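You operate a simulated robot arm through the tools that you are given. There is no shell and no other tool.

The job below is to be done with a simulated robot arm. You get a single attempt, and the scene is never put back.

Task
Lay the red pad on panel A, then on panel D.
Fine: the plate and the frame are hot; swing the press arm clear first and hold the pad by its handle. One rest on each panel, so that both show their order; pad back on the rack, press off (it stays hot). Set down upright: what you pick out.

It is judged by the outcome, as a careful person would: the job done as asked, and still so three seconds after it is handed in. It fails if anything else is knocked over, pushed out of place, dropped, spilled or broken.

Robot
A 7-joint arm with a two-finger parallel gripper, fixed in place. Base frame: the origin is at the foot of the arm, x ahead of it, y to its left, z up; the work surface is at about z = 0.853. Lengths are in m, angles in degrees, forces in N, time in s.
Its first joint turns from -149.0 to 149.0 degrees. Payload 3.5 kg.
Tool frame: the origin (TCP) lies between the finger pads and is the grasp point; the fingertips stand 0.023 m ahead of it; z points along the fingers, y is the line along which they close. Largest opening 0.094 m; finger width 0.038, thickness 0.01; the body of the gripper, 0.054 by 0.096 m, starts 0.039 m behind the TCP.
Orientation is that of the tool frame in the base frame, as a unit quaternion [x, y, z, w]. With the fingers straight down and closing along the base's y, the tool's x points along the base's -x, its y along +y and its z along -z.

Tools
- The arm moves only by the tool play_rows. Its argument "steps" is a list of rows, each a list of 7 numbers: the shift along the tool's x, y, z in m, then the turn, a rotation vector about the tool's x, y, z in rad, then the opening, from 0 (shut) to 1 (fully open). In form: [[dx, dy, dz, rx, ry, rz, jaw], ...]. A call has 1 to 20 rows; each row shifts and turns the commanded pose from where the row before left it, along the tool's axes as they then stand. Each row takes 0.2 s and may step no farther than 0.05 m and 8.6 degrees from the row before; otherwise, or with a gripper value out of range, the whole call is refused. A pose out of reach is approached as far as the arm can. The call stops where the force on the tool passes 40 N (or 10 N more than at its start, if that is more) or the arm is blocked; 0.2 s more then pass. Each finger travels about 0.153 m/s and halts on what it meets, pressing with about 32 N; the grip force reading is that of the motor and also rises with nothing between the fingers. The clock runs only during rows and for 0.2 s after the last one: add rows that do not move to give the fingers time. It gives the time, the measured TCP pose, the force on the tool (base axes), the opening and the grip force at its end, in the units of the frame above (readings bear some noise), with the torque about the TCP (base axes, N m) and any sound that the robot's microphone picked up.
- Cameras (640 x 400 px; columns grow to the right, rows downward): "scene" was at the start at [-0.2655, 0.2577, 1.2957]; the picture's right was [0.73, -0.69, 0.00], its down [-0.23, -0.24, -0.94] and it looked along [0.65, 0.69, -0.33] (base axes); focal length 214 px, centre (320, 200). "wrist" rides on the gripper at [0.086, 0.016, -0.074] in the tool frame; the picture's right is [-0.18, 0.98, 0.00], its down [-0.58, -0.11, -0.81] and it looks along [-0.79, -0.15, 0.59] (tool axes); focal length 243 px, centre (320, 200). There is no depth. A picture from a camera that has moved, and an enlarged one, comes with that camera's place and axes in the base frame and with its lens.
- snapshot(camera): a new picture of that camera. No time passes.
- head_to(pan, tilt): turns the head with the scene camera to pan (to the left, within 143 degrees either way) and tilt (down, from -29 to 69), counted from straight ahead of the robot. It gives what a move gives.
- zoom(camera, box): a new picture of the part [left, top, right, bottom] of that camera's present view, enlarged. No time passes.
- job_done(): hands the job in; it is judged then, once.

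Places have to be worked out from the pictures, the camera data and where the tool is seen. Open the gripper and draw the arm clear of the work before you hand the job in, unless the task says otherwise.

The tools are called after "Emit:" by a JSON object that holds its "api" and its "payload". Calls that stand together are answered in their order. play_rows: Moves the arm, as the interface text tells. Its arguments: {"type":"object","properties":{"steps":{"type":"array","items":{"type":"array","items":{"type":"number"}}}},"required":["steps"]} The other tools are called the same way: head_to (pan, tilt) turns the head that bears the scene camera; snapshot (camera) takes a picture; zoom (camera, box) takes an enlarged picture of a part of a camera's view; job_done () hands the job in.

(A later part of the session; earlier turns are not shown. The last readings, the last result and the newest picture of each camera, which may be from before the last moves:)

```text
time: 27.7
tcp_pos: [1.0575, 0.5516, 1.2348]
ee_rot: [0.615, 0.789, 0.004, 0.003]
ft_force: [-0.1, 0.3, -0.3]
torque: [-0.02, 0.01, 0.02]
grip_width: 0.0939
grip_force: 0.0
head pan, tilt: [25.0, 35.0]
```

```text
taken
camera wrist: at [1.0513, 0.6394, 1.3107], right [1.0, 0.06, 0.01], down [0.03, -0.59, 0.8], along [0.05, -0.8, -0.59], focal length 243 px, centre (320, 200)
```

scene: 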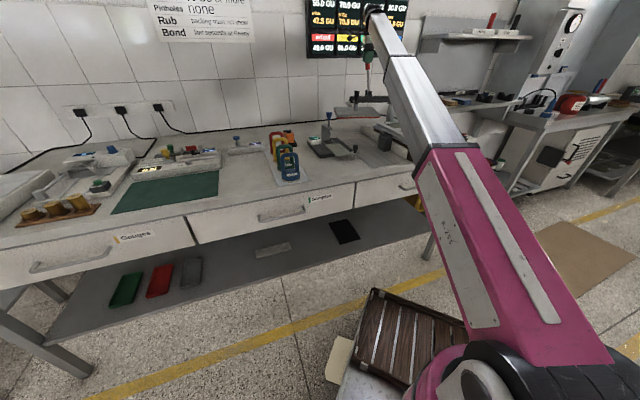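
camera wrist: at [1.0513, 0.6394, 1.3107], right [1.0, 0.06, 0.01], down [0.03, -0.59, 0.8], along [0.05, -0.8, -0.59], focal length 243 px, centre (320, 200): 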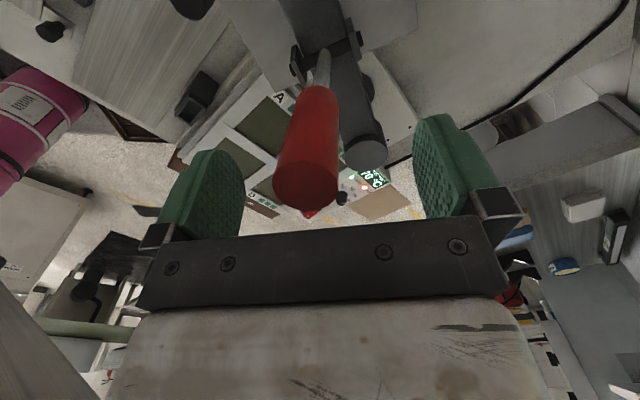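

Contact is gone and the swing arm stays put. I'll slide the gripper off the lever along its +x side, then travel high over to the left of the pad rack and turn to yaw −45° for a look at the red pad.

Emit:
{"api": "play_rows", "payload": {"steps": [[0.03, -0.004, 0, 0, 0, 0, 1], [0.04, -0.006, 0, 0, 0, 0, 1], [0.02, -0.02, 0, 0, 0, 0, 1]]}}

Emit:
{"api": "snapshot", "payload": {"camera": "wrist"}}

```text
time: 28.5
tcp_pos: [1.0064, 0.6335, 1.2366]
ee_rot: [0.616, 0.788, 0.005, 0.002]
ft_force: [-0.3, 0.1, 0.1]
torque: [0.03, -0.03, -0.02]
grip_width: 0.0939
grip_force: 0.1
head pan, tilt: [25.0, 35.0]
```

```text
taken
camera wrist: at [1.0002, 0.7197, 1.3113], right [1.0, 0.06, 0.01], down [0.03, -0.59, 0.8], along [0.05, -0.8, -0.59], focal length 243 px, centre (320, 200)
```

wrist: 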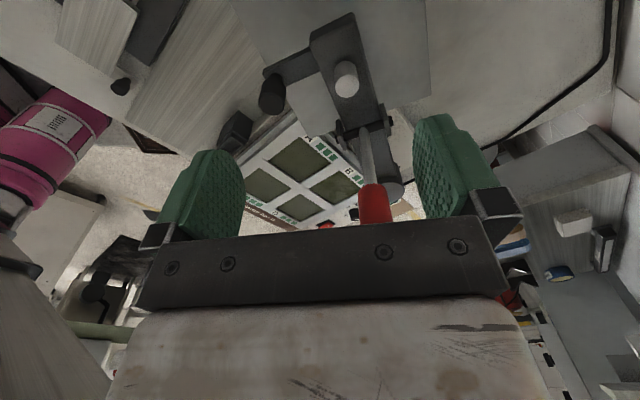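

Clear of the lever, and the four panels are now uncovered. I'll zoom on them before travelling.

Emit:
{"api": "zoom", "payload": {"camera": "wrist", "box": [200, 90, 440, 240]}}

Emit:
{"api": "play_rows", "payload": {"steps": [[0.0295, -0.0345, 0.0077, 0, 0, 0, 1], [0.0295, -0.0345, 0.0077, 0, 0, 0, 1], [0.0295, -0.0345, 0.0077, 0, 0, 0, 1], [0.0295, -0.0345, 0.0077, 0, 0, 0, 1], [0.0295, -0.0345, 0.0077, 0, 0, 0, 1], [0.0295, -0.0345, 0.0077, 0, 0, 0, 1], [0.0295, -0.0345, 0.0077, 0, 0, 0, 1], [0.0295, -0.0345, 0.0077, 0, 0, 0, 1], [0.0295, -0.0345, 0.0077, 0, 0, 0, 1], [0.0295, -0.0345, 0.0077, 0, 0, 0, 1], [0.0295, -0.0345, 0.0077, 0, 0, 0, 1], [0.0295, -0.0345, 0.0077, 0, 0, 0, 1], [0.0295, -0.0345, 0.0077, 0, 0, 0, 1], [0.0295, -0.0345, 0.0077, 0, 0, 0, 1]]}}

Emit:
{"api": "play_rows", "payload": {"steps": [[0, 0, 0, 0, 0, -0.1344, 1], [0, 0, 0, 0, 0, -0.1344, 1], [0, 0, 0, 0, 0, -0.1344, 1], [0, 0, 0, 0, 0, -0.1344, 1]]}}

Emit:
{"api": "snapshot", "payload": {"camera": "wrist"}}

Emit:
{"api": "snapshot", "payload": {"camera": "scene"}}

```text
2.67 times, centred on (320, 165) of wrist
camera zoom: at [1.0002, 0.7197, 1.3113], right [1.0, 0.06, 0.01], down [0.03, -0.59, 0.8], along [0.05, -0.8, -0.59], focal length 647 px, centre (320, 293)
```

zoom: 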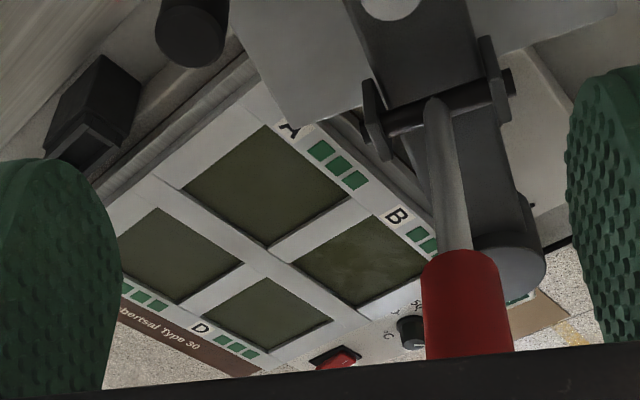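

```text
time: 31.5
tcp_pos: [0.4386, 0.9162, 1.1229]
ee_rot: [0.616, 0.788, 0.005, 0.003]
ft_force: [0.3, 0.1, -1.5]
torque: [-0.06, 0.02, 0.0]
grip_width: 0.0941
grip_force: 0.0
head pan, tilt: [25.0, 35.0]
```

```text
time: 32.5
tcp_pos: [0.4385, 0.9164, 1.1236]
ee_rot: [0.382, 0.924, 0.004, 0.003]
ft_force: [0.4, 0.1, 0.0]
torque: [-0.01, 0.01, 0.0]
grip_width: 0.0943
grip_force: 0.0
head pan, tilt: [25.0, 35.0]
```

```text
taken
camera wrist: at [0.3873, 0.9888, 1.1991], right [0.82, 0.57, 0.01], down [0.33, -0.49, 0.81], along [0.46, -0.66, -0.59], focal length 243 px, centre (320, 200)
```

wrist: 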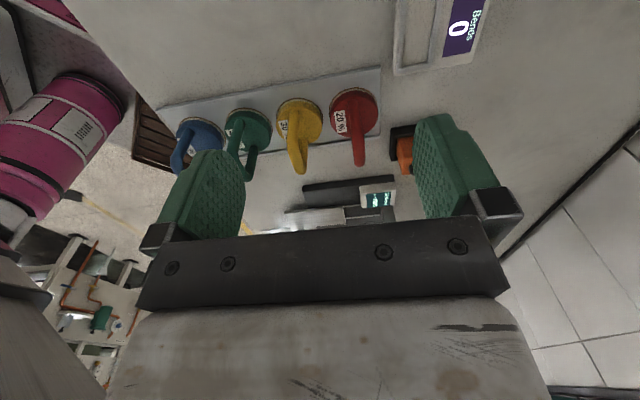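

```text
taken
```

scene: 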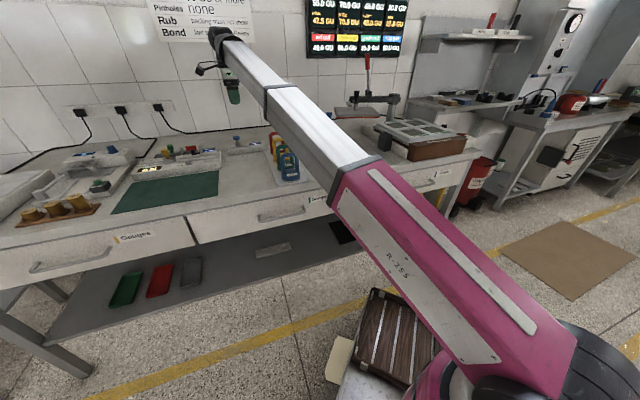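

The frame gives panel A centre ≈ (0.982, 0.351) and D centre ≈ (0.979, 0.175), each ≈0.093 m square at z≈0.94. The press arm stays clear in the scene view. Now I zoom on the red pad and the rack.

Emit:
{"api": "zoom", "payload": {"camera": "wrist", "box": [150, 50, 430, 215]}}

Emit:
{"api": "zoom", "payload": {"camera": "scene", "box": [230, 115, 340, 195]}}

Emit:
{"api": "zoom", "payload": {"camera": "scene", "box": [320, 50, 480, 190]}}

```text
2.29 times, centred on (290, 132) of wrist
camera zoom: at [0.3873, 0.9888, 1.1991], right [0.82, 0.57, 0.01], down [0.33, -0.49, 0.81], along [0.46, -0.66, -0.59], focal length 555 px, centre (389, 354)
```

zoom: 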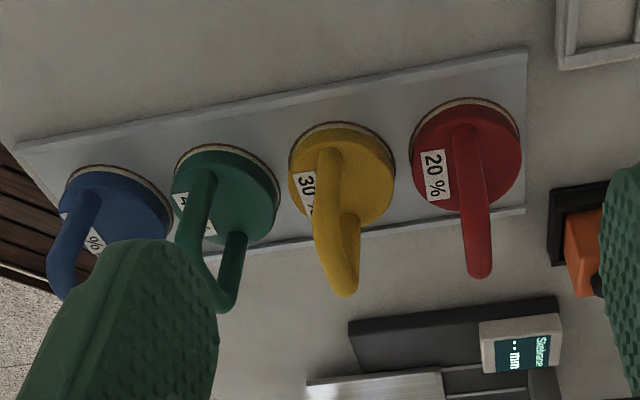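

```text
5.00 times, centred on (285, 155) of scene
camera zoom: at [-0.2497, 0.2273, 1.2706], right [0.42, -0.91, 0.0], down [-0.52, -0.24, -0.82], along [0.74, 0.35, -0.57], focal length 1072 px, centre (495, 425)
```

zoom: 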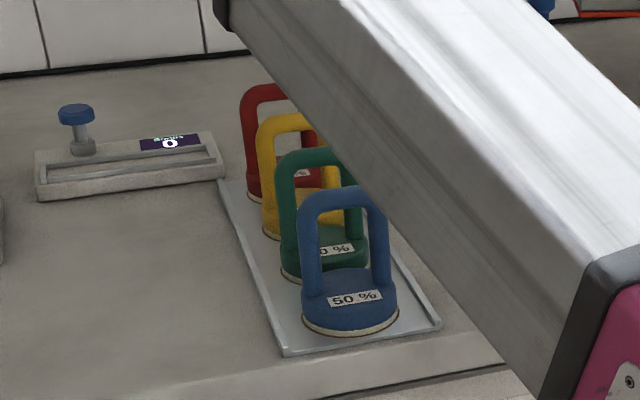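

```text
2.86 times, centred on (400, 120) of scene
camera zoom: at [-0.2497, 0.2273, 1.2706], right [0.42, -0.91, 0.0], down [-0.52, -0.24, -0.82], along [0.74, 0.35, -0.57], focal length 613 px, centre (91, 429)
```

zoom: 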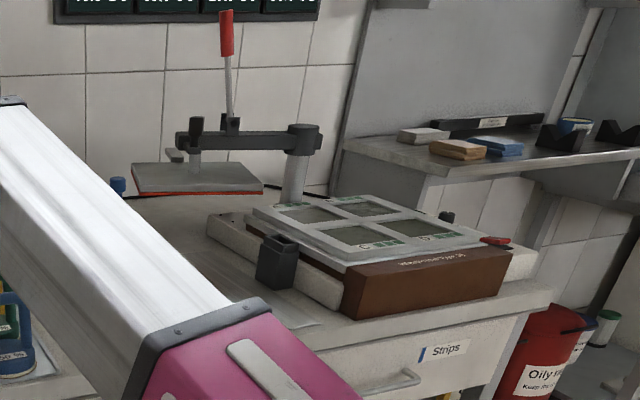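

Red pad: centre ≈ (0.557, 0.837), handle bar running along the bench (u), top at z≈0.970, disc ≈7.3 cm across. I'll move above it with the fingers ready to close across the bar, half open, and check alignment before descending.

Emit:
{"api": "play_rows", "payload": {"steps": [[-0.035, 0.0065, 0.0, 0, 0, 0, 0.64], [-0.035, 0.0065, 0.01, 0, 0, 0, 0.64], [-0.035, 0.0065, 0.02, 0, 0, 0, 0.64], [-0.035, 0.0065, 0.02, 0, 0, 0, 0.64], [0, 0, 0.01, 0, 0, 0, 0.64], [0, 0, 0, 0, 0, 0, 0.64]]}}

Emit:
{"api": "snapshot", "payload": {"camera": "wrist"}}

Emit:
{"api": "zoom", "payload": {"camera": "scene", "box": [230, 85, 340, 195]}}

```text
time: 33.9
tcp_pos: [0.5546, 0.8377, 1.0638]
ee_rot: [0.384, 0.923, 0.002, 0.003]
ft_force: [0.6, 0.2, -0.7]
torque: [0.02, 0.03, 0.02]
grip_width: 0.0602
grip_force: 0.0
head pan, tilt: [25.0, 35.0]
```

```text
taken
camera wrist: at [0.5052, 0.9084, 1.1394], right [0.83, 0.56, 0.01], down [0.33, -0.49, 0.81], along [0.46, -0.66, -0.59], focal length 243 px, centre (320, 200)
```

wrist: 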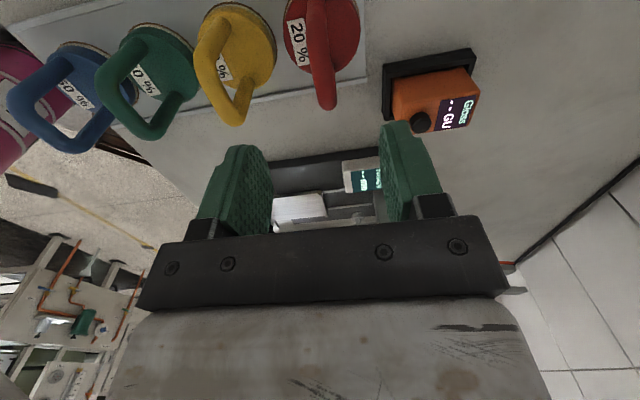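

```text
3.64 times, centred on (285, 140) of scene
camera zoom: at [-0.2497, 0.2273, 1.2706], right [0.42, -0.91, 0.0], down [-0.52, -0.24, -0.82], along [0.74, 0.35, -0.57], focal length 780 px, centre (447, 418)
```

zoom: 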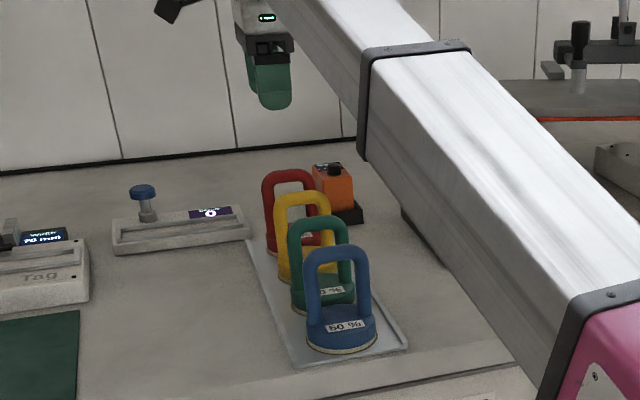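

Alignment looks right: the handle projects on the finger plane. One closer zoom to verify before descending.

Emit:
{"api": "zoom", "payload": {"camera": "wrist", "box": [240, 0, 420, 130]}}

```text
3.08 times, centred on (330, 65) of wrist
camera zoom: at [0.5052, 0.9084, 1.1394], right [0.83, 0.56, 0.01], down [0.33, -0.49, 0.81], along [0.46, -0.66, -0.59], focal length 746 px, centre (289, 615)
```

zoom: 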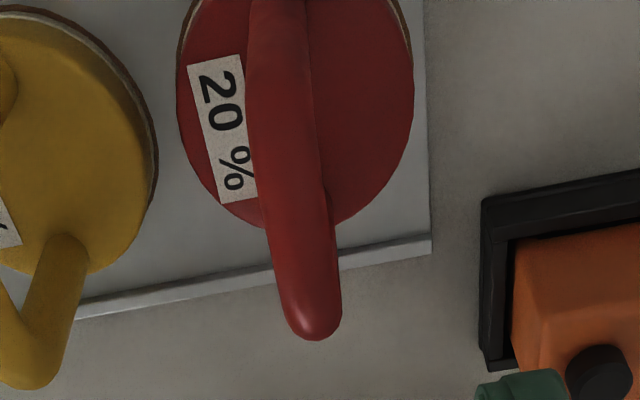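

Good alignment. Descending straight down to TCP z≈0.955 with the gap at 6 cm around the bar.

Emit:
{"api": "play_rows", "payload": {"steps": [[0, 0.001, 0.03, 0, 0, 0, 0.64], [0, 0, 0.03, 0, 0, 0, 0.64], [0, 0, 0.02, 0, 0, 0, 0.64], [0, 0, 0.015, 0, 0, 0, 0.64], [0, 0, 0.014, 0, 0, 0, 0.64]]}}

Emit:
{"api": "snapshot", "payload": {"camera": "wrist"}}

Emit:
{"api": "zoom", "payload": {"camera": "scene", "box": [230, 85, 340, 195]}}

```text
time: 35.1
tcp_pos: [0.5559, 0.8373, 0.9546]
ee_rot: [0.385, 0.923, 0.003, 0.004]
ft_force: [-0.4, -0.2, 0.1]
torque: [-0.02, -0.05, -0.03]
grip_width: 0.0602
grip_force: 0.0
head pan, tilt: [25.0, 35.0]
```

```text
taken
camera wrist: at [0.5068, 0.91, 1.0305], right [0.83, 0.56, 0.01], down [0.33, -0.49, 0.81], along [0.46, -0.66, -0.59], focal length 243 px, centre (320, 200)
```

wrist: 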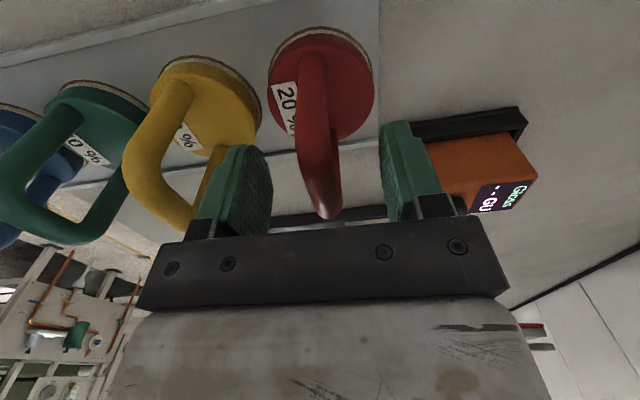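

```text
3.64 times, centred on (285, 140) of scene
camera zoom: at [-0.2497, 0.2273, 1.2706], right [0.42, -0.91, 0.0], down [-0.52, -0.24, -0.82], along [0.74, 0.35, -0.57], focal length 780 px, centre (447, 418)
```

zoom: 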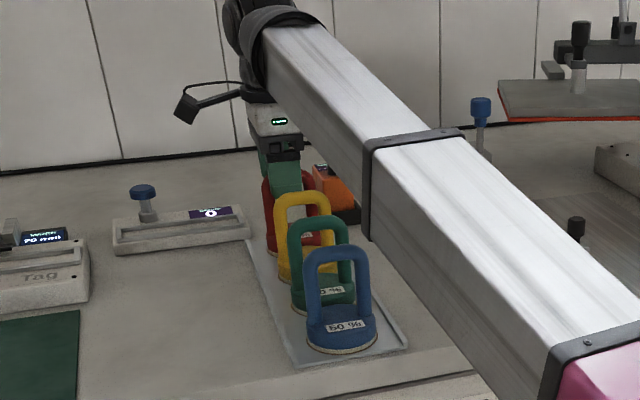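

The bar lies between the fingers with no contact. Closing the gripper on the handle.

Emit:
{"api": "play_rows", "payload": {"steps": [[0, 0, 0, 0, 0, 0, 0.3], [0, 0, 0, 0, 0, 0, 0.0], [0, 0, 0, 0, 0, 0, 0.0], [0, 0, 0, 0, 0, 0, 0.0]]}}

Emit:
{"api": "snapshot", "payload": {"camera": "wrist"}}

```text
time: 36.1
tcp_pos: [0.5571, 0.837, 0.9555]
ee_rot: [0.382, 0.924, 0.003, 0.003]
ft_force: [-1.6, -1.3, 1.5]
torque: [-0.23, 0.34, 0.02]
grip_width: 0.0159
grip_force: 32.1
head pan, tilt: [25.0, 35.0]
```

```text
taken
camera wrist: at [0.5068, 0.91, 1.0305], right [0.83, 0.56, 0.01], down [0.33, -0.49, 0.81], along [0.46, -0.66, -0.59], focal length 243 px, centre (320, 200)
```

wrist: 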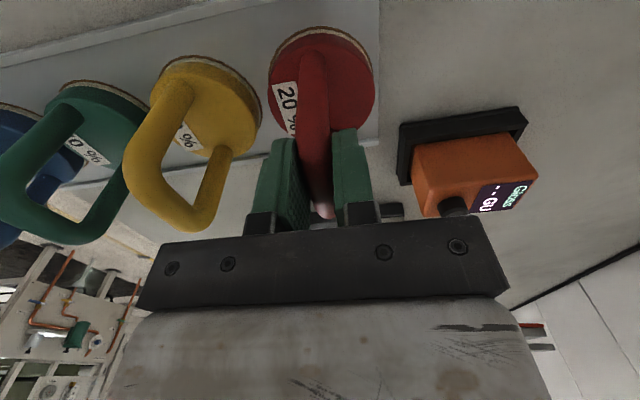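

Gripped firmly (width 0.0159, 32 N) at TCP (0.5565, 0.837, 0.955) — I note this as the return pose. Lifting straight up slowly, then checking the pad hangs upright.

Emit:
{"api": "play_rows", "payload": {"steps": [[0, 0, -0.01, 0, 0, 0, 0], [0, 0, -0.02, 0, 0, 0, 0], [0, 0, -0.03, 0, 0, 0, 0], [0, 0, -0.04, 0, 0, 0, 0], [0, 0, -0.04, 0, 0, 0, 0], [0, 0, -0.04, 0, 0, 0, 0], [0, 0, -0.035, 0, 0, 0, 0]]}}

Emit:
{"api": "snapshot", "payload": {"camera": "wrist"}}

Emit:
{"api": "snapshot", "payload": {"camera": "scene"}}

```text
time: 37.7
tcp_pos: [0.5556, 0.8359, 1.1715]
ee_rot: [0.383, 0.924, 0.004, 0.003]
ft_force: [-0.2, 0.8, -9.2]
torque: [0.06, 0.05, -0.01]
grip_width: 0.016
grip_force: 31.4
head pan, tilt: [25.0, 35.0]
```

```text
taken
camera wrist: at [0.5048, 0.908, 1.246], right [0.83, 0.56, 0.01], down [0.33, -0.49, 0.81], along [0.46, -0.66, -0.59], focal length 243 px, centre (320, 200)
```

wrist: 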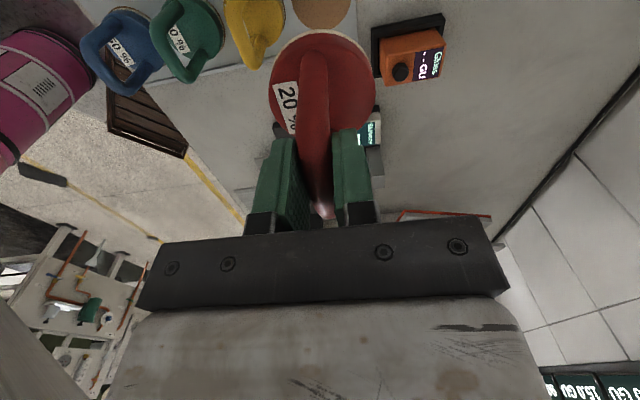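

```text
taken
```

scene: 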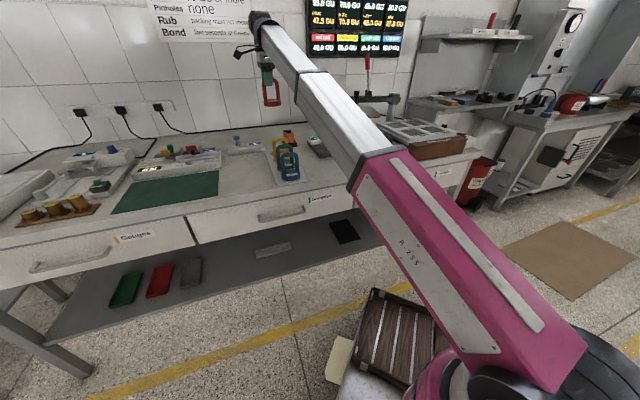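

The pad hangs upright (≈9 N, steady grip), and its cork seat on the rack is visible. Zooming to measure the pad's disc relative to the tool, and then flying over to panel A at this height.

Emit:
{"api": "zoom", "payload": {"camera": "wrist", "box": [240, 0, 440, 160]}}

Emit:
{"api": "play_rows", "payload": {"steps": [[-0.01, -0.0006, 0, 0, 0, 0, 0], [-0.02, -0.0013, 0, 0, 0, 0, 0], [-0.03, -0.002, 0, 0, 0, 0, 0], [-0.035, -0.0022, 0, 0, 0, 0, 0], [-0.035, -0.0022, 0, 0, 0, 0, 0], [-0.035, -0.0022, 0, 0, 0, 0, 0], [-0.035, -0.0022, 0, 0, 0, 0, 0], [-0.035, -0.0022, 0, 0, 0, 0, 0], [-0.035, -0.0022, 0, 0, 0, 0, 0], [-0.035, -0.0022, 0, 0, 0, 0, 0], [-0.035, -0.0022, 0, 0, 0, 0, 0], [-0.035, -0.0022, 0, 0, 0, 0, 0], [-0.035, -0.0022, 0, 0, 0, 0, 0], [-0.035, -0.0022, 0, 0, 0, 0, 0], [-0.035, -0.0022, 0, 0, 0, 0, 0], [-0.035, -0.0022, 0, 0, 0, 0, 0], [-0.035, -0.0022, 0, 0, 0, 0, 0], [-0.035, -0.0022, 0, 0, 0, 0, 0], [-0.035, -0.0022, 0, 0, 0, 0, 0], [-0.02, -0.0022, 0, 0, 0, 0, 0]]}}

Emit:
{"api": "snapshot", "payload": {"camera": "wrist"}}

Emit:
{"api": "snapshot", "payload": {"camera": "scene"}}

```text
2.50 times, centred on (340, 80) of wrist
camera zoom: at [0.5048, 0.908, 1.246], right [0.83, 0.56, 0.01], down [0.33, -0.49, 0.81], along [0.46, -0.66, -0.59], focal length 606 px, centre (270, 500)
```

zoom: 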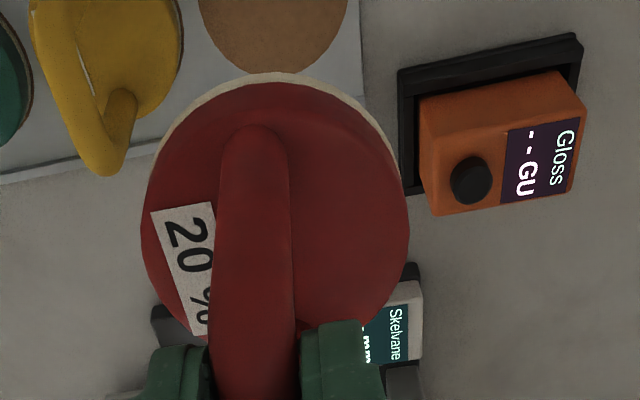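

```text
time: 41.9
tcp_pos: [0.9782, 0.3529, 1.1717]
ee_rot: [0.383, 0.924, 0.003, 0.003]
ft_force: [-0.1, -0.5, -8.6]
torque: [0.08, 0.05, 0.0]
grip_width: 0.0157
grip_force: 31.9
head pan, tilt: [25.0, 35.0]
```

```text
taken
camera wrist: at [0.9281, 0.4259, 1.2471], right [0.83, 0.56, 0.01], down [0.33, -0.49, 0.81], along [0.46, -0.66, -0.59], focal length 243 px, centre (320, 200)
```

wrist: 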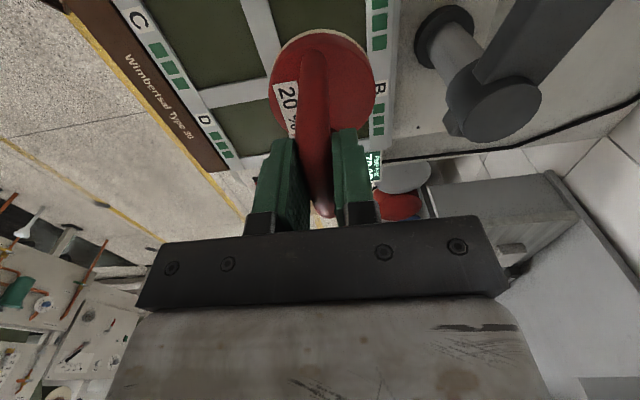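

```text
taken
```

scene: 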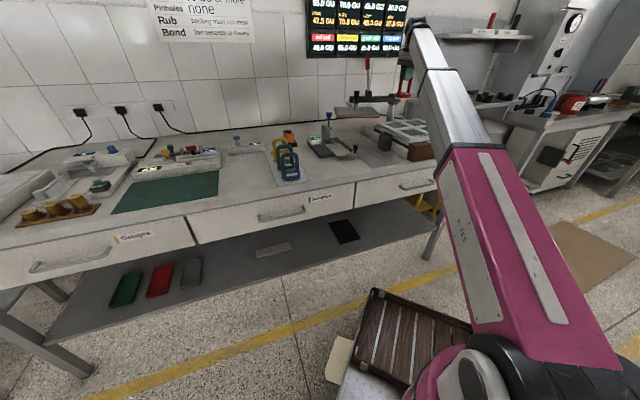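

The disc is centred under the TCP within ~1–2 mm, and the scene view agrees with my panel centres. Nudging to A's centre and descending to about 2 cm above the panel.

Emit:
{"api": "play_rows", "payload": {"steps": [[-0.0037, 0.0016, 0, 0, 0, 0, 0], [0, 0, 0.02, 0, 0, 0, 0], [0, 0, 0.03, 0, 0, 0, 0], [0, 0, 0.03, 0, 0, 0, 0], [0, 0, 0.02, 0, 0, 0, 0], [0, 0, 0.01, 0, 0, 0, 0], [0, 0, 0, 0, 0, 0, 0]]}}

Emit:
{"api": "snapshot", "payload": {"camera": "wrist"}}

Emit:
{"api": "zoom", "payload": {"camera": "scene", "box": [340, 40, 480, 170]}}

```text
time: 43.5
tcp_pos: [0.9837, 0.353, 1.0621]
ee_rot: [0.383, 0.924, 0.003, 0.003]
ft_force: [-0.3, 0.1, -7.9]
torque: [0.07, 0.05, 0.01]
grip_width: 0.016
grip_force: 32.3
head pan, tilt: [25.0, 35.0]
```

```text
taken
camera wrist: at [0.9333, 0.4249, 1.1378], right [0.83, 0.56, 0.01], down [0.33, -0.49, 0.81], along [0.46, -0.66, -0.59], focal length 243 px, centre (320, 200)
```

wrist: 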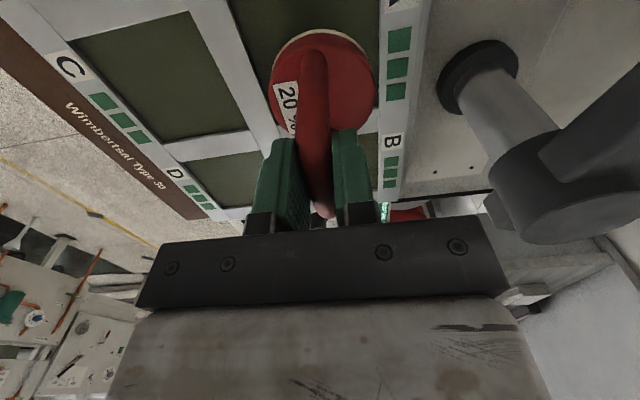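

```text
3.08 times, centred on (410, 105) of scene
camera zoom: at [-0.2494, 0.2273, 1.2707], right [0.42, -0.91, 0.0], down [-0.52, -0.24, -0.82], along [0.74, 0.35, -0.57], focal length 660 px, centre (43, 492)
```

zoom: 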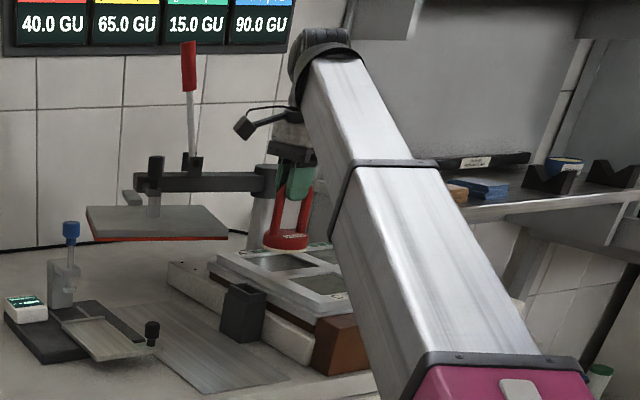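

The pad hovers ~2 cm over panel A. Zooming to check its edges against the frame.

Emit:
{"api": "zoom", "payload": {"camera": "wrist", "box": [200, 0, 420, 150]}}

```text
2.67 times, centred on (310, 75) of wrist
camera zoom: at [0.9333, 0.4249, 1.1378], right [0.83, 0.56, 0.01], down [0.33, -0.49, 0.81], along [0.46, -0.66, -0.59], focal length 647 px, centre (347, 533)
```

zoom: 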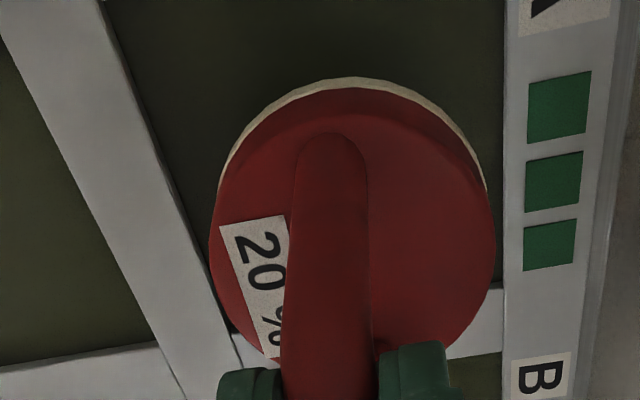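

Panel A's edges are at −5.4/+4.4 cm along v from the TCP, so I'll shift 5 mm to the front to centre the pad, then lower gently to just above contact.

Emit:
{"api": "play_rows", "payload": {"steps": [[0, -0.005, 0, 0, 0, 0, 0], [0, 0, 0.005, 0, 0, 0, 0], [0, 0, 0.005, 0, 0, 0, 0], [0, 0, 0.003, 0, 0, 0, 0]]}}

Emit:
{"api": "zoom", "payload": {"camera": "scene", "box": [370, 70, 450, 150]}}

```text
time: 44.5
tcp_pos: [0.9789, 0.3497, 1.0498]
ee_rot: [0.383, 0.924, 0.004, 0.004]
ft_force: [-0.8, 1.0, -8.2]
torque: [0.05, 0.05, 0.02]
grip_width: 0.0159
grip_force: 31.3
head pan, tilt: [25.0, 35.0]
```

```text
5.00 times, centred on (410, 110) of scene
camera zoom: at [-0.2494, 0.2273, 1.2707], right [0.42, -0.91, 0.0], down [-0.52, -0.24, -0.82], along [0.74, 0.35, -0.57], focal length 1072 px, centre (-130, 650)
```

zoom: 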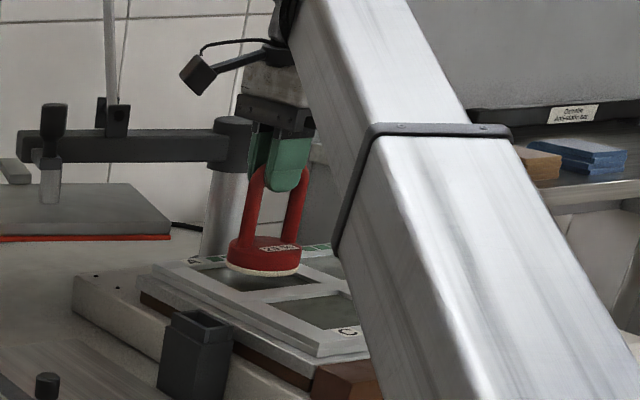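

Still no contact (−8 N is the pad's weight). Lowering in small steps.

Emit:
{"api": "play_rows", "payload": {"steps": [[0, 0, 0.003, 0, 0, 0, 0], [0, 0, 0.003, 0, 0, 0, 0]]}}

Emit:
{"api": "play_rows", "payload": {"steps": [[0, 0, 0.002, 0, 0, 0, 0], [0, 0, 0.002, 0, 0, 0, 0]]}}

```text
time: 45.1
tcp_pos: [0.9799, 0.3497, 1.044]
ee_rot: [0.384, 0.923, 0.003, 0.003]
ft_force: [-0.5, -0.2, -8.4]
torque: [0.04, 0.07, -0.02]
grip_width: 0.0158
grip_force: 32.3
head pan, tilt: [25.0, 35.0]
```

```text
time: 45.7
tcp_pos: [0.9793, 0.3491, 1.0389]
ee_rot: [0.383, 0.924, 0.003, 0.003]
ft_force: [-0.1, -0.5, -8.9]
torque: [0.05, 0.06, 0.02]
grip_width: 0.0162
grip_force: 32.2
head pan, tilt: [25.0, 35.0]
```

Still −9 N at TCP z≈1.039, so not touching yet. Two more 2 mm steps.

Emit:
{"api": "play_rows", "payload": {"steps": [[0, 0, 0.002, 0, 0, 0, 0], [0, 0, 0.0015, 0, 0, 0, 0]]}}

Emit:
{"api": "zoom", "payload": {"camera": "scene", "box": [370, 70, 450, 150]}}

```text
time: 46.3
tcp_pos: [0.9781, 0.3494, 1.0363]
ee_rot: [0.384, 0.924, 0.004, 0.004]
ft_force: [0.1, 1.1, 0.3]
torque: [-0.16, 0.18, 0.03]
grip_width: 0.016
grip_force: 31.9
head pan, tilt: [25.0, 35.0]
```

```text
5.00 times, centred on (410, 110) of scene
camera zoom: at [-0.2497, 0.2272, 1.2706], right [0.42, -0.91, 0.0], down [-0.52, -0.24, -0.82], along [0.74, 0.35, -0.57], focal length 1072 px, centre (-130, 650)
```

zoom: 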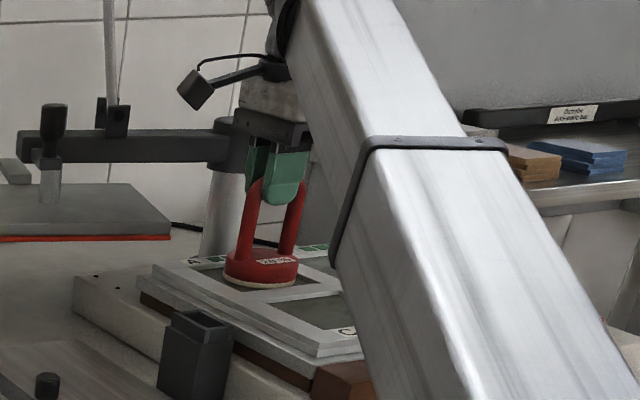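

Contact: the full pad weight is now on panel A (force ≈0 at TCP z 1.036). Checking the board reading.

Emit:
{"api": "zoom", "payload": {"camera": "scene", "box": [300, 0, 420, 65]}}

Emit:
{"api": "zoom", "payload": {"camera": "wrist", "box": [200, 0, 420, 150]}}

```text
5.33 times, centred on (360, 32) of scene
camera zoom: at [-0.2497, 0.2272, 1.2706], right [0.42, -0.91, 0.0], down [-0.52, -0.24, -0.82], along [0.74, 0.35, -0.57], focal length 1144 px, centre (107, 1093)
```

zoom: 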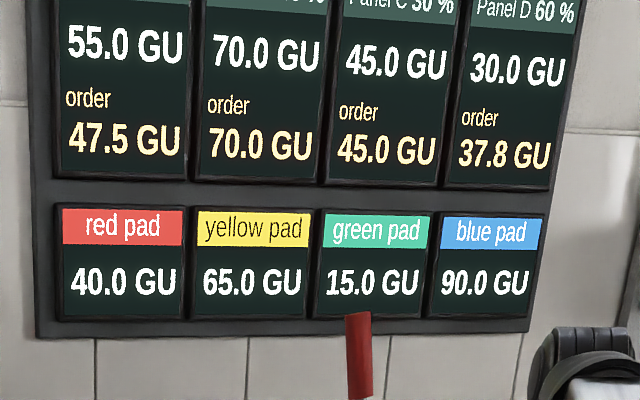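

```text
2.67 times, centred on (310, 75) of wrist
camera zoom: at [0.9292, 0.4217, 1.1119], right [0.83, 0.56, 0.01], down [0.33, -0.49, 0.81], along [0.46, -0.66, -0.59], focal length 647 px, centre (347, 533)
```

zoom: 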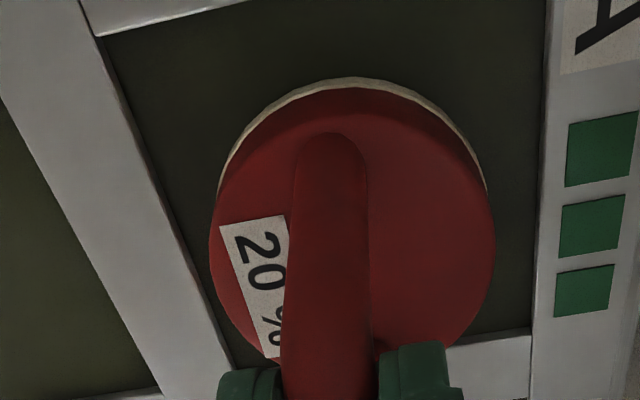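

The pad sits well inside panel A. The board hasn't changed yet; I'll simply hold still for a second and look again.

Emit:
{"api": "play_rows", "payload": {"steps": [[0, 0, 0, 0, 0, 0, 0], [0, 0, 0, 0, 0, 0, 0], [0, 0, 0, 0, 0, 0, 0], [0, 0, 0, 0, 0, 0, 0], [0, 0, 0, 0, 0, 0, 0]]}}

Emit:
{"api": "zoom", "payload": {"camera": "scene", "box": [300, 0, 420, 65]}}

```text
time: 47.5
tcp_pos: [0.9795, 0.3489, 1.0366]
ee_rot: [0.384, 0.923, 0.004, 0.004]
ft_force: [4.6, 4.6, 12.3]
torque: [-0.2, -0.02, 0.06]
grip_width: 0.0159
grip_force: 31.6
head pan, tilt: [25.0, 35.0]
```

```text
5.33 times, centred on (360, 32) of scene
camera zoom: at [-0.2499, 0.2272, 1.2706], right [0.42, -0.91, 0.0], down [-0.52, -0.24, -0.82], along [0.74, 0.35, -0.57], focal length 1144 px, centre (107, 1093)
```

zoom: 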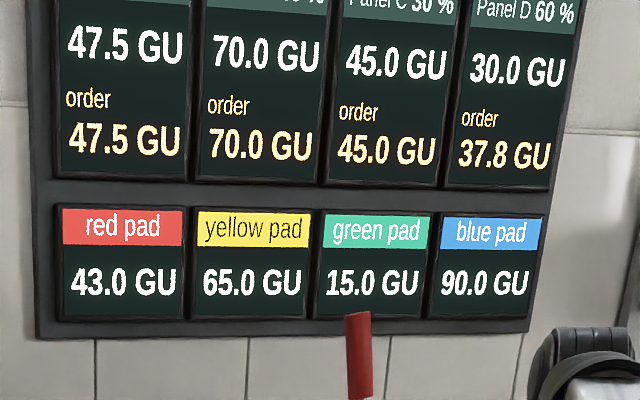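

Panel A now shows its order, 47.5 GU, and the red pad reads 43.0 as expected. Lifting cleanly straight up and moving over panel D.

Emit:
{"api": "play_rows", "payload": {"steps": [[0, 0, -0.02, 0, 0, 0, 0], [0, 0, -0.03, 0, 0, 0, 0], [0, 0, -0.03, 0, 0, 0, 0], [-0.012, -0.0125, 0, 0, 0, 0, 0], [-0.025, -0.025, 0, 0, 0, 0, 0], [-0.029, -0.029, 0, 0, 0, 0, 0], [-0.029, -0.029, 0, 0, 0, 0, 0], [-0.019, -0.02, 0, 0, 0, 0, 0], [-0.01, -0.01, 0, 0, 0, 0, 0], [0, 0, 0.02, 0, 0, 0, 0], [0, 0, 0.02, 0, 0, 0, 0], [0, 0, 0.01, 0, 0, 0, 0]]}}

Emit:
{"api": "snapshot", "payload": {"camera": "wrist"}}

Emit:
{"api": "zoom", "payload": {"camera": "wrist", "box": [200, 0, 420, 150]}}

Emit:
{"api": "zoom", "payload": {"camera": "scene", "box": [340, 40, 480, 170]}}

```text
time: 50.1
tcp_pos: [0.9783, 0.1724, 1.0653]
ee_rot: [0.383, 0.924, 0.003, 0.004]
ft_force: [0.8, 0.0, -8.6]
torque: [0.03, 0.06, -0.01]
grip_width: 0.0159
grip_force: 31.7
head pan, tilt: [25.0, 35.0]
```

```text
taken
camera wrist: at [0.9277, 0.2448, 1.1403], right [0.83, 0.56, 0.01], down [0.33, -0.49, 0.81], along [0.46, -0.66, -0.59], focal length 243 px, centre (320, 200)
```

wrist: 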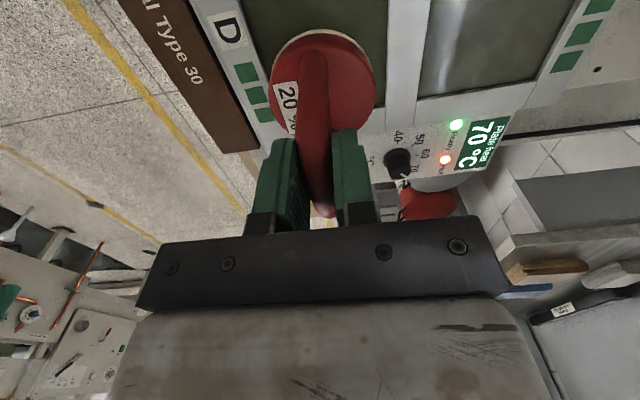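

```text
2.67 times, centred on (310, 75) of wrist
camera zoom: at [0.9277, 0.2448, 1.1403], right [0.83, 0.56, 0.01], down [0.33, -0.49, 0.81], along [0.46, -0.66, -0.59], focal length 647 px, centre (347, 533)
```

zoom: 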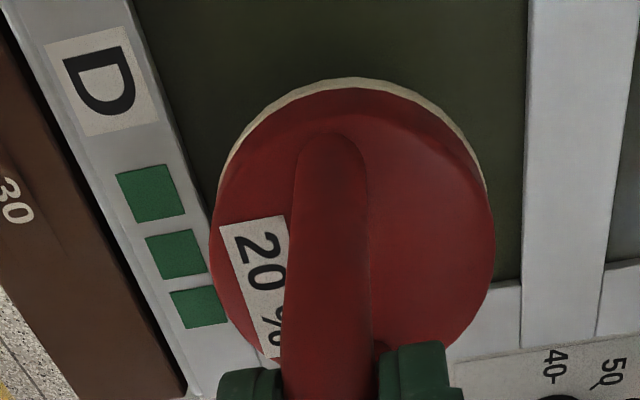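

```text
3.08 times, centred on (410, 105) of scene
camera zoom: at [-0.2494, 0.2272, 1.2707], right [0.42, -0.91, 0.0], down [-0.52, -0.24, -0.82], along [0.74, 0.35, -0.57], focal length 660 px, centre (43, 492)
```

zoom: 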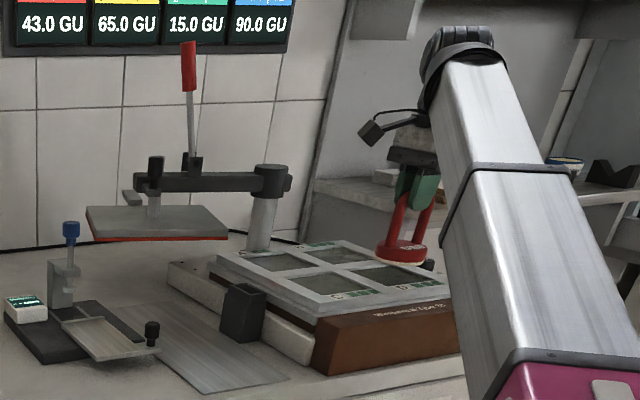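

The pad hovers over D, nearly centred (edges −4.5/+5.0 cm in v); I shift 2 mm back and descend to just above the contact height learned on A (TCP z≈1.037).

Emit:
{"api": "play_rows", "payload": {"steps": [[-0.001, 0.002, 0, 0, 0, 0, 0], [0, 0, 0.01, 0, 0, 0, 0], [0, 0, 0.008, 0, 0, 0, 0], [0, 0, 0.004, 0, 0, 0, 0], [0, 0, 0.003, 0, 0, 0, 0]]}}

Emit:
{"api": "zoom", "payload": {"camera": "wrist", "box": [200, 0, 420, 150]}}

```text
time: 51.3
tcp_pos: [0.9807, 0.1736, 1.0396]
ee_rot: [0.384, 0.923, 0.003, 0.004]
ft_force: [0.1, 0.4, -8.4]
torque: [0.05, 0.02, 0.01]
grip_width: 0.0162
grip_force: 31.4
head pan, tilt: [25.0, 35.0]
```

```text
2.67 times, centred on (310, 75) of wrist
camera zoom: at [0.9302, 0.2459, 1.115], right [0.83, 0.56, 0.01], down [0.33, -0.49, 0.81], along [0.46, -0.66, -0.59], focal length 647 px, centre (347, 533)
```

zoom: 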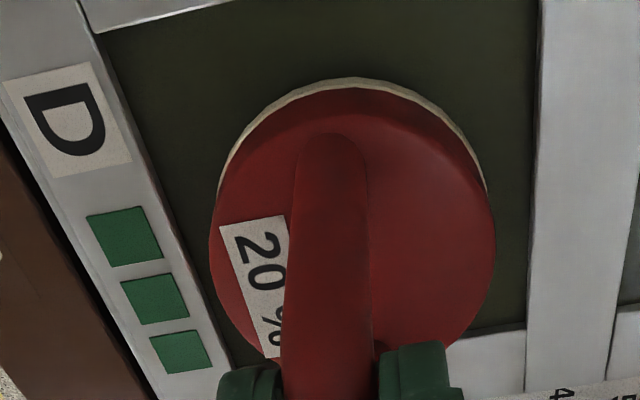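

Centred just as it was on A. Final gentle lowering onto D in one continuous motion, then holding still about a second.

Emit:
{"api": "play_rows", "payload": {"steps": [[0, 0, 0.002, 0, 0, 0, 0], [0, 0, 0.0018, 0, 0, 0, 0], [0, 0, 0, 0, 0, 0, 0]]}}

Emit:
{"api": "zoom", "payload": {"camera": "scene", "box": [300, 0, 420, 65]}}

```text
time: 52.1
tcp_pos: [0.9805, 0.1739, 1.0371]
ee_rot: [0.384, 0.923, 0.003, 0.003]
ft_force: [0.6, -0.6, -1.9]
torque: [-0.13, 0.09, 0.02]
grip_width: 0.0158
grip_force: 32.0
head pan, tilt: [25.0, 35.0]
```

```text
5.33 times, centred on (360, 32) of scene
camera zoom: at [-0.2496, 0.2272, 1.2707], right [0.42, -0.91, 0.0], down [-0.52, -0.24, -0.82], along [0.74, 0.35, -0.57], focal length 1144 px, centre (107, 1093)
```

zoom: 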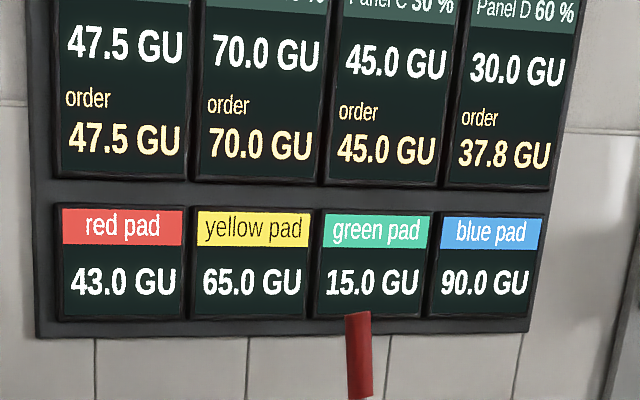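

Nearly all the weight rests on D (−1.9 N). I lower 1 mm more for full rest and hold.

Emit:
{"api": "play_rows", "payload": {"steps": [[0, 0, 0.001, 0, 0, 0, 0], [0, 0, 0, 0, 0, 0, 0], [0, 0, 0, 0, 0, 0, 0], [0, 0, 0, 0, 0, 0, 0]]}}

Emit:
{"api": "zoom", "payload": {"camera": "scene", "box": [300, 0, 420, 65]}}

```text
time: 53.1
tcp_pos: [0.981, 0.1743, 1.0356]
ee_rot: [0.383, 0.924, 0.005, 0.004]
ft_force: [5.7, 1.0, 15.0]
torque: [-0.46, 0.01, 0.17]
grip_width: 0.0157
grip_force: 31.8
head pan, tilt: [25.0, 35.0]
```

```text
5.33 times, centred on (360, 32) of scene
camera zoom: at [-0.2499, 0.2271, 1.2706], right [0.42, -0.91, 0.0], down [-0.52, -0.24, -0.82], along [0.74, 0.35, -0.57], focal length 1144 px, centre (107, 1093)
```

zoom: 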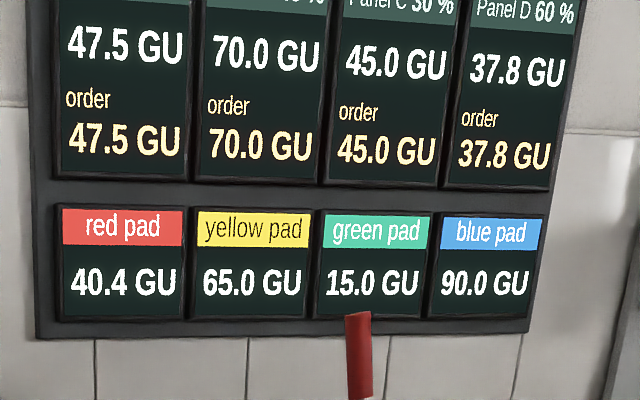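

Panel D now reads 37.8 GU — both show their order. Lifting straight up and carrying the pad back toward the rack at z≈1.17.

Emit:
{"api": "play_rows", "payload": {"steps": [[0, 0, -0.02, 0, 0, 0, 0], [0, 0, -0.035, 0, 0, 0, 0], [0, 0, -0.04, 0, 0, 0, 0], [0, 0, -0.04, 0, 0, 0, 0], [0.015, 0.0033, 0, 0, 0, 0, 0], [0.03, 0.0066, 0, 0, 0, 0, 0], [0.038, 0.0083, 0, 0, 0, 0, 0], [0.038, 0.0083, 0, 0, 0, 0, 0], [0.038, 0.0083, 0, 0, 0, 0, 0], [0.038, 0.0083, 0, 0, 0, 0, 0], [0.038, 0.0083, 0, 0, 0, 0, 0], [0.038, 0.0083, 0, 0, 0, 0, 0], [0.038, 0.0083, 0, 0, 0, 0, 0], [0.038, 0.0083, 0, 0, 0, 0, 0], [0.038, 0.0083, 0, 0, 0, 0, 0], [0.038, 0.0083, 0, 0, 0, 0, 0], [0.038, 0.0083, 0, 0, 0, 0, 0], [0.038, 0.0083, 0, 0, 0, 0, 0]]}}

Emit:
{"api": "zoom", "payload": {"camera": "scene", "box": [300, 0, 420, 65]}}

```text
time: 56.9
tcp_pos: [0.7035, 0.6059, 1.1698]
ee_rot: [0.383, 0.924, 0.003, 0.004]
ft_force: [0.4, -0.2, -8.7]
torque: [0.05, 0.05, 0.0]
grip_width: 0.0158
grip_force: 32.3
head pan, tilt: [25.0, 35.0]
```

```text
5.33 times, centred on (360, 32) of scene
camera zoom: at [-0.2494, 0.2274, 1.2707], right [0.42, -0.91, 0.0], down [-0.52, -0.24, -0.82], along [0.74, 0.35, -0.57], focal length 1144 px, centre (107, 1093)
```

zoom: 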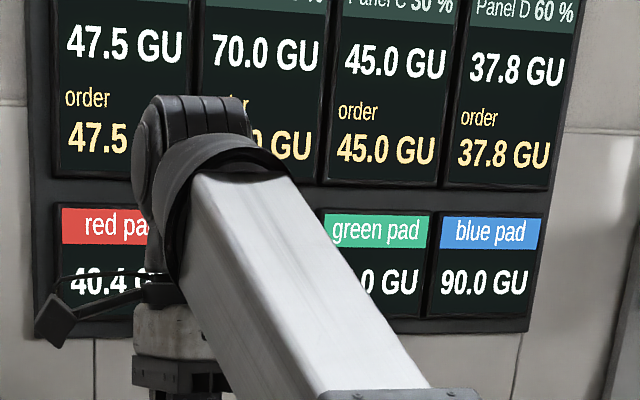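

Readings hold. Continuing to above the red pad's cork seat.

Emit:
{"api": "play_rows", "payload": {"steps": [[0.0334, 0.0074, 0, 0, 0, 0, 0], [0.0334, 0.0074, 0, 0, 0, 0, 0], [0.0334, 0.0074, 0, 0, 0, 0, 0], [0.0334, 0.0074, 0, 0, 0, 0, 0], [0.0334, 0.0074, 0, 0, 0, 0, 0], [0.0334, 0.0074, 0, 0, 0, 0, 0], [0.0334, 0.0074, 0, 0, 0, 0, 0], [0.0334, 0.0074, 0, 0, 0, 0, 0], [0, 0, 0, 0, 0, 0, 0]]}}

Emit:
{"api": "snapshot", "payload": {"camera": "wrist"}}

```text
time: 58.9
tcp_pos: [0.556, 0.8365, 1.169]
ee_rot: [0.384, 0.923, 0.003, 0.003]
ft_force: [0.6, -0.6, -7.4]
torque: [0.03, 0.02, -0.03]
grip_width: 0.016
grip_force: 32.1
head pan, tilt: [25.0, 35.0]
```

```text
taken
camera wrist: at [0.5061, 0.9086, 1.2438], right [0.83, 0.56, 0.01], down [0.33, -0.49, 0.81], along [0.46, -0.66, -0.59], focal length 243 px, centre (320, 200)
```

wrist: 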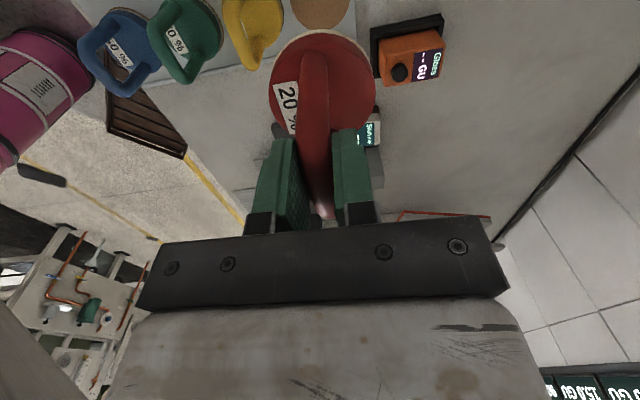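

The view matches that at lift-off. Descending vertically to about 1 cm above the seat.

Emit:
{"api": "play_rows", "payload": {"steps": [[0, 0, 0.03, 0, 0, 0, 0], [0, 0, 0.04, 0, 0, 0, 0], [0, 0, 0.04, 0, 0, 0, 0], [0, 0, 0.04, 0, 0, 0, 0], [0, 0, 0.025, 0, 0, 0, 0], [0, 0, 0.015, 0, 0, 0, 0], [0, 0, 0.006, 0, 0, 0, 0]]}}

Emit:
{"api": "snapshot", "payload": {"camera": "wrist"}}

Emit:
{"api": "zoom", "payload": {"camera": "scene", "box": [230, 85, 340, 195]}}

```text
time: 60.5
tcp_pos: [0.5581, 0.8357, 0.9724]
ee_rot: [0.383, 0.924, 0.003, 0.003]
ft_force: [-0.7, -0.6, -7.9]
torque: [0.06, 0.0, -0.01]
grip_width: 0.016
grip_force: 31.1
head pan, tilt: [25.0, 35.0]
```

```text
taken
camera wrist: at [0.5082, 0.9098, 1.0481], right [0.83, 0.56, 0.01], down [0.33, -0.49, 0.81], along [0.46, -0.66, -0.59], focal length 243 px, centre (320, 200)
```

wrist: 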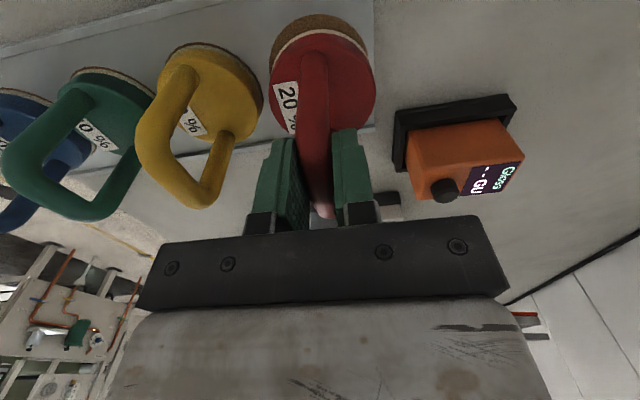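

```text
3.64 times, centred on (285, 140) of scene
camera zoom: at [-0.2496, 0.2275, 1.2706], right [0.42, -0.91, 0.0], down [-0.52, -0.24, -0.82], along [0.74, 0.35, -0.57], focal length 780 px, centre (447, 418)
```

zoom: 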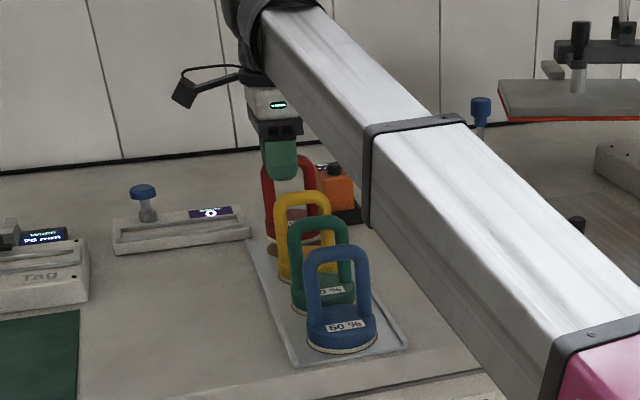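

Cork seat lies right under the pad. Lowering the last centimetre in small steps.

Emit:
{"api": "play_rows", "payload": {"steps": [[0.001, 0, 0.006, 0, 0, 0, 0], [0, 0, 0.004, 0, 0, 0, 0], [0, 0, 0.003, 0, 0, 0, 0], [0, 0, 0.002, 0, 0, 0, 0]]}}

```text
time: 61.5
tcp_pos: [0.5569, 0.8375, 0.9582]
ee_rot: [0.383, 0.924, 0.003, 0.003]
ft_force: [-0.6, -0.1, -8.2]
torque: [0.04, 0.04, -0.01]
grip_width: 0.0157
grip_force: 32.3
head pan, tilt: [25.0, 35.0]
```

Still hanging (−8 N) at z 0.958; two more fine steps to touch down.

Emit:
{"api": "play_rows", "payload": {"steps": [[0, 0, 0.0015, 0, 0, 0, 0], [0, 0, 0.0015, 0, 0, 0, 0], [0, 0, 0, 0, 0, 0, 0]]}}

```text
time: 62.3
tcp_pos: [0.5572, 0.8377, 0.9558]
ee_rot: [0.383, 0.924, 0.004, 0.003]
ft_force: [0.6, -0.1, 1.5]
torque: [-0.22, 0.18, 0.03]
grip_width: 0.016
grip_force: 31.8
head pan, tilt: [25.0, 35.0]
```

The pad's weight is on the rack (force ≈+1.5 N). Opening to 6 cm and checking before rising.

Emit:
{"api": "play_rows", "payload": {"steps": [[0, 0, 0, 0, 0, 0, 0.3], [0, 0, 0, 0, 0, 0, 0.64], [0, 0, 0, 0, 0, 0, 0.64]]}}

Emit:
{"api": "snapshot", "payload": {"camera": "wrist"}}

```text
time: 63.1
tcp_pos: [0.5571, 0.8384, 0.9551]
ee_rot: [0.384, 0.923, 0.003, 0.003]
ft_force: [-0.1, -0.5, -0.3]
torque: [-0.02, 0.01, -0.01]
grip_width: 0.0601
grip_force: 0.1
head pan, tilt: [25.0, 35.0]
```

```text
taken
camera wrist: at [0.5072, 0.9103, 1.0305], right [0.83, 0.56, 0.01], down [0.33, -0.49, 0.81], along [0.46, -0.66, -0.59], focal length 243 px, centre (320, 200)
```

wrist: 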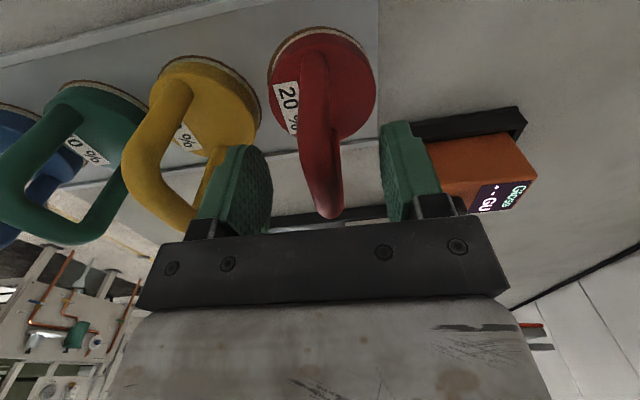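

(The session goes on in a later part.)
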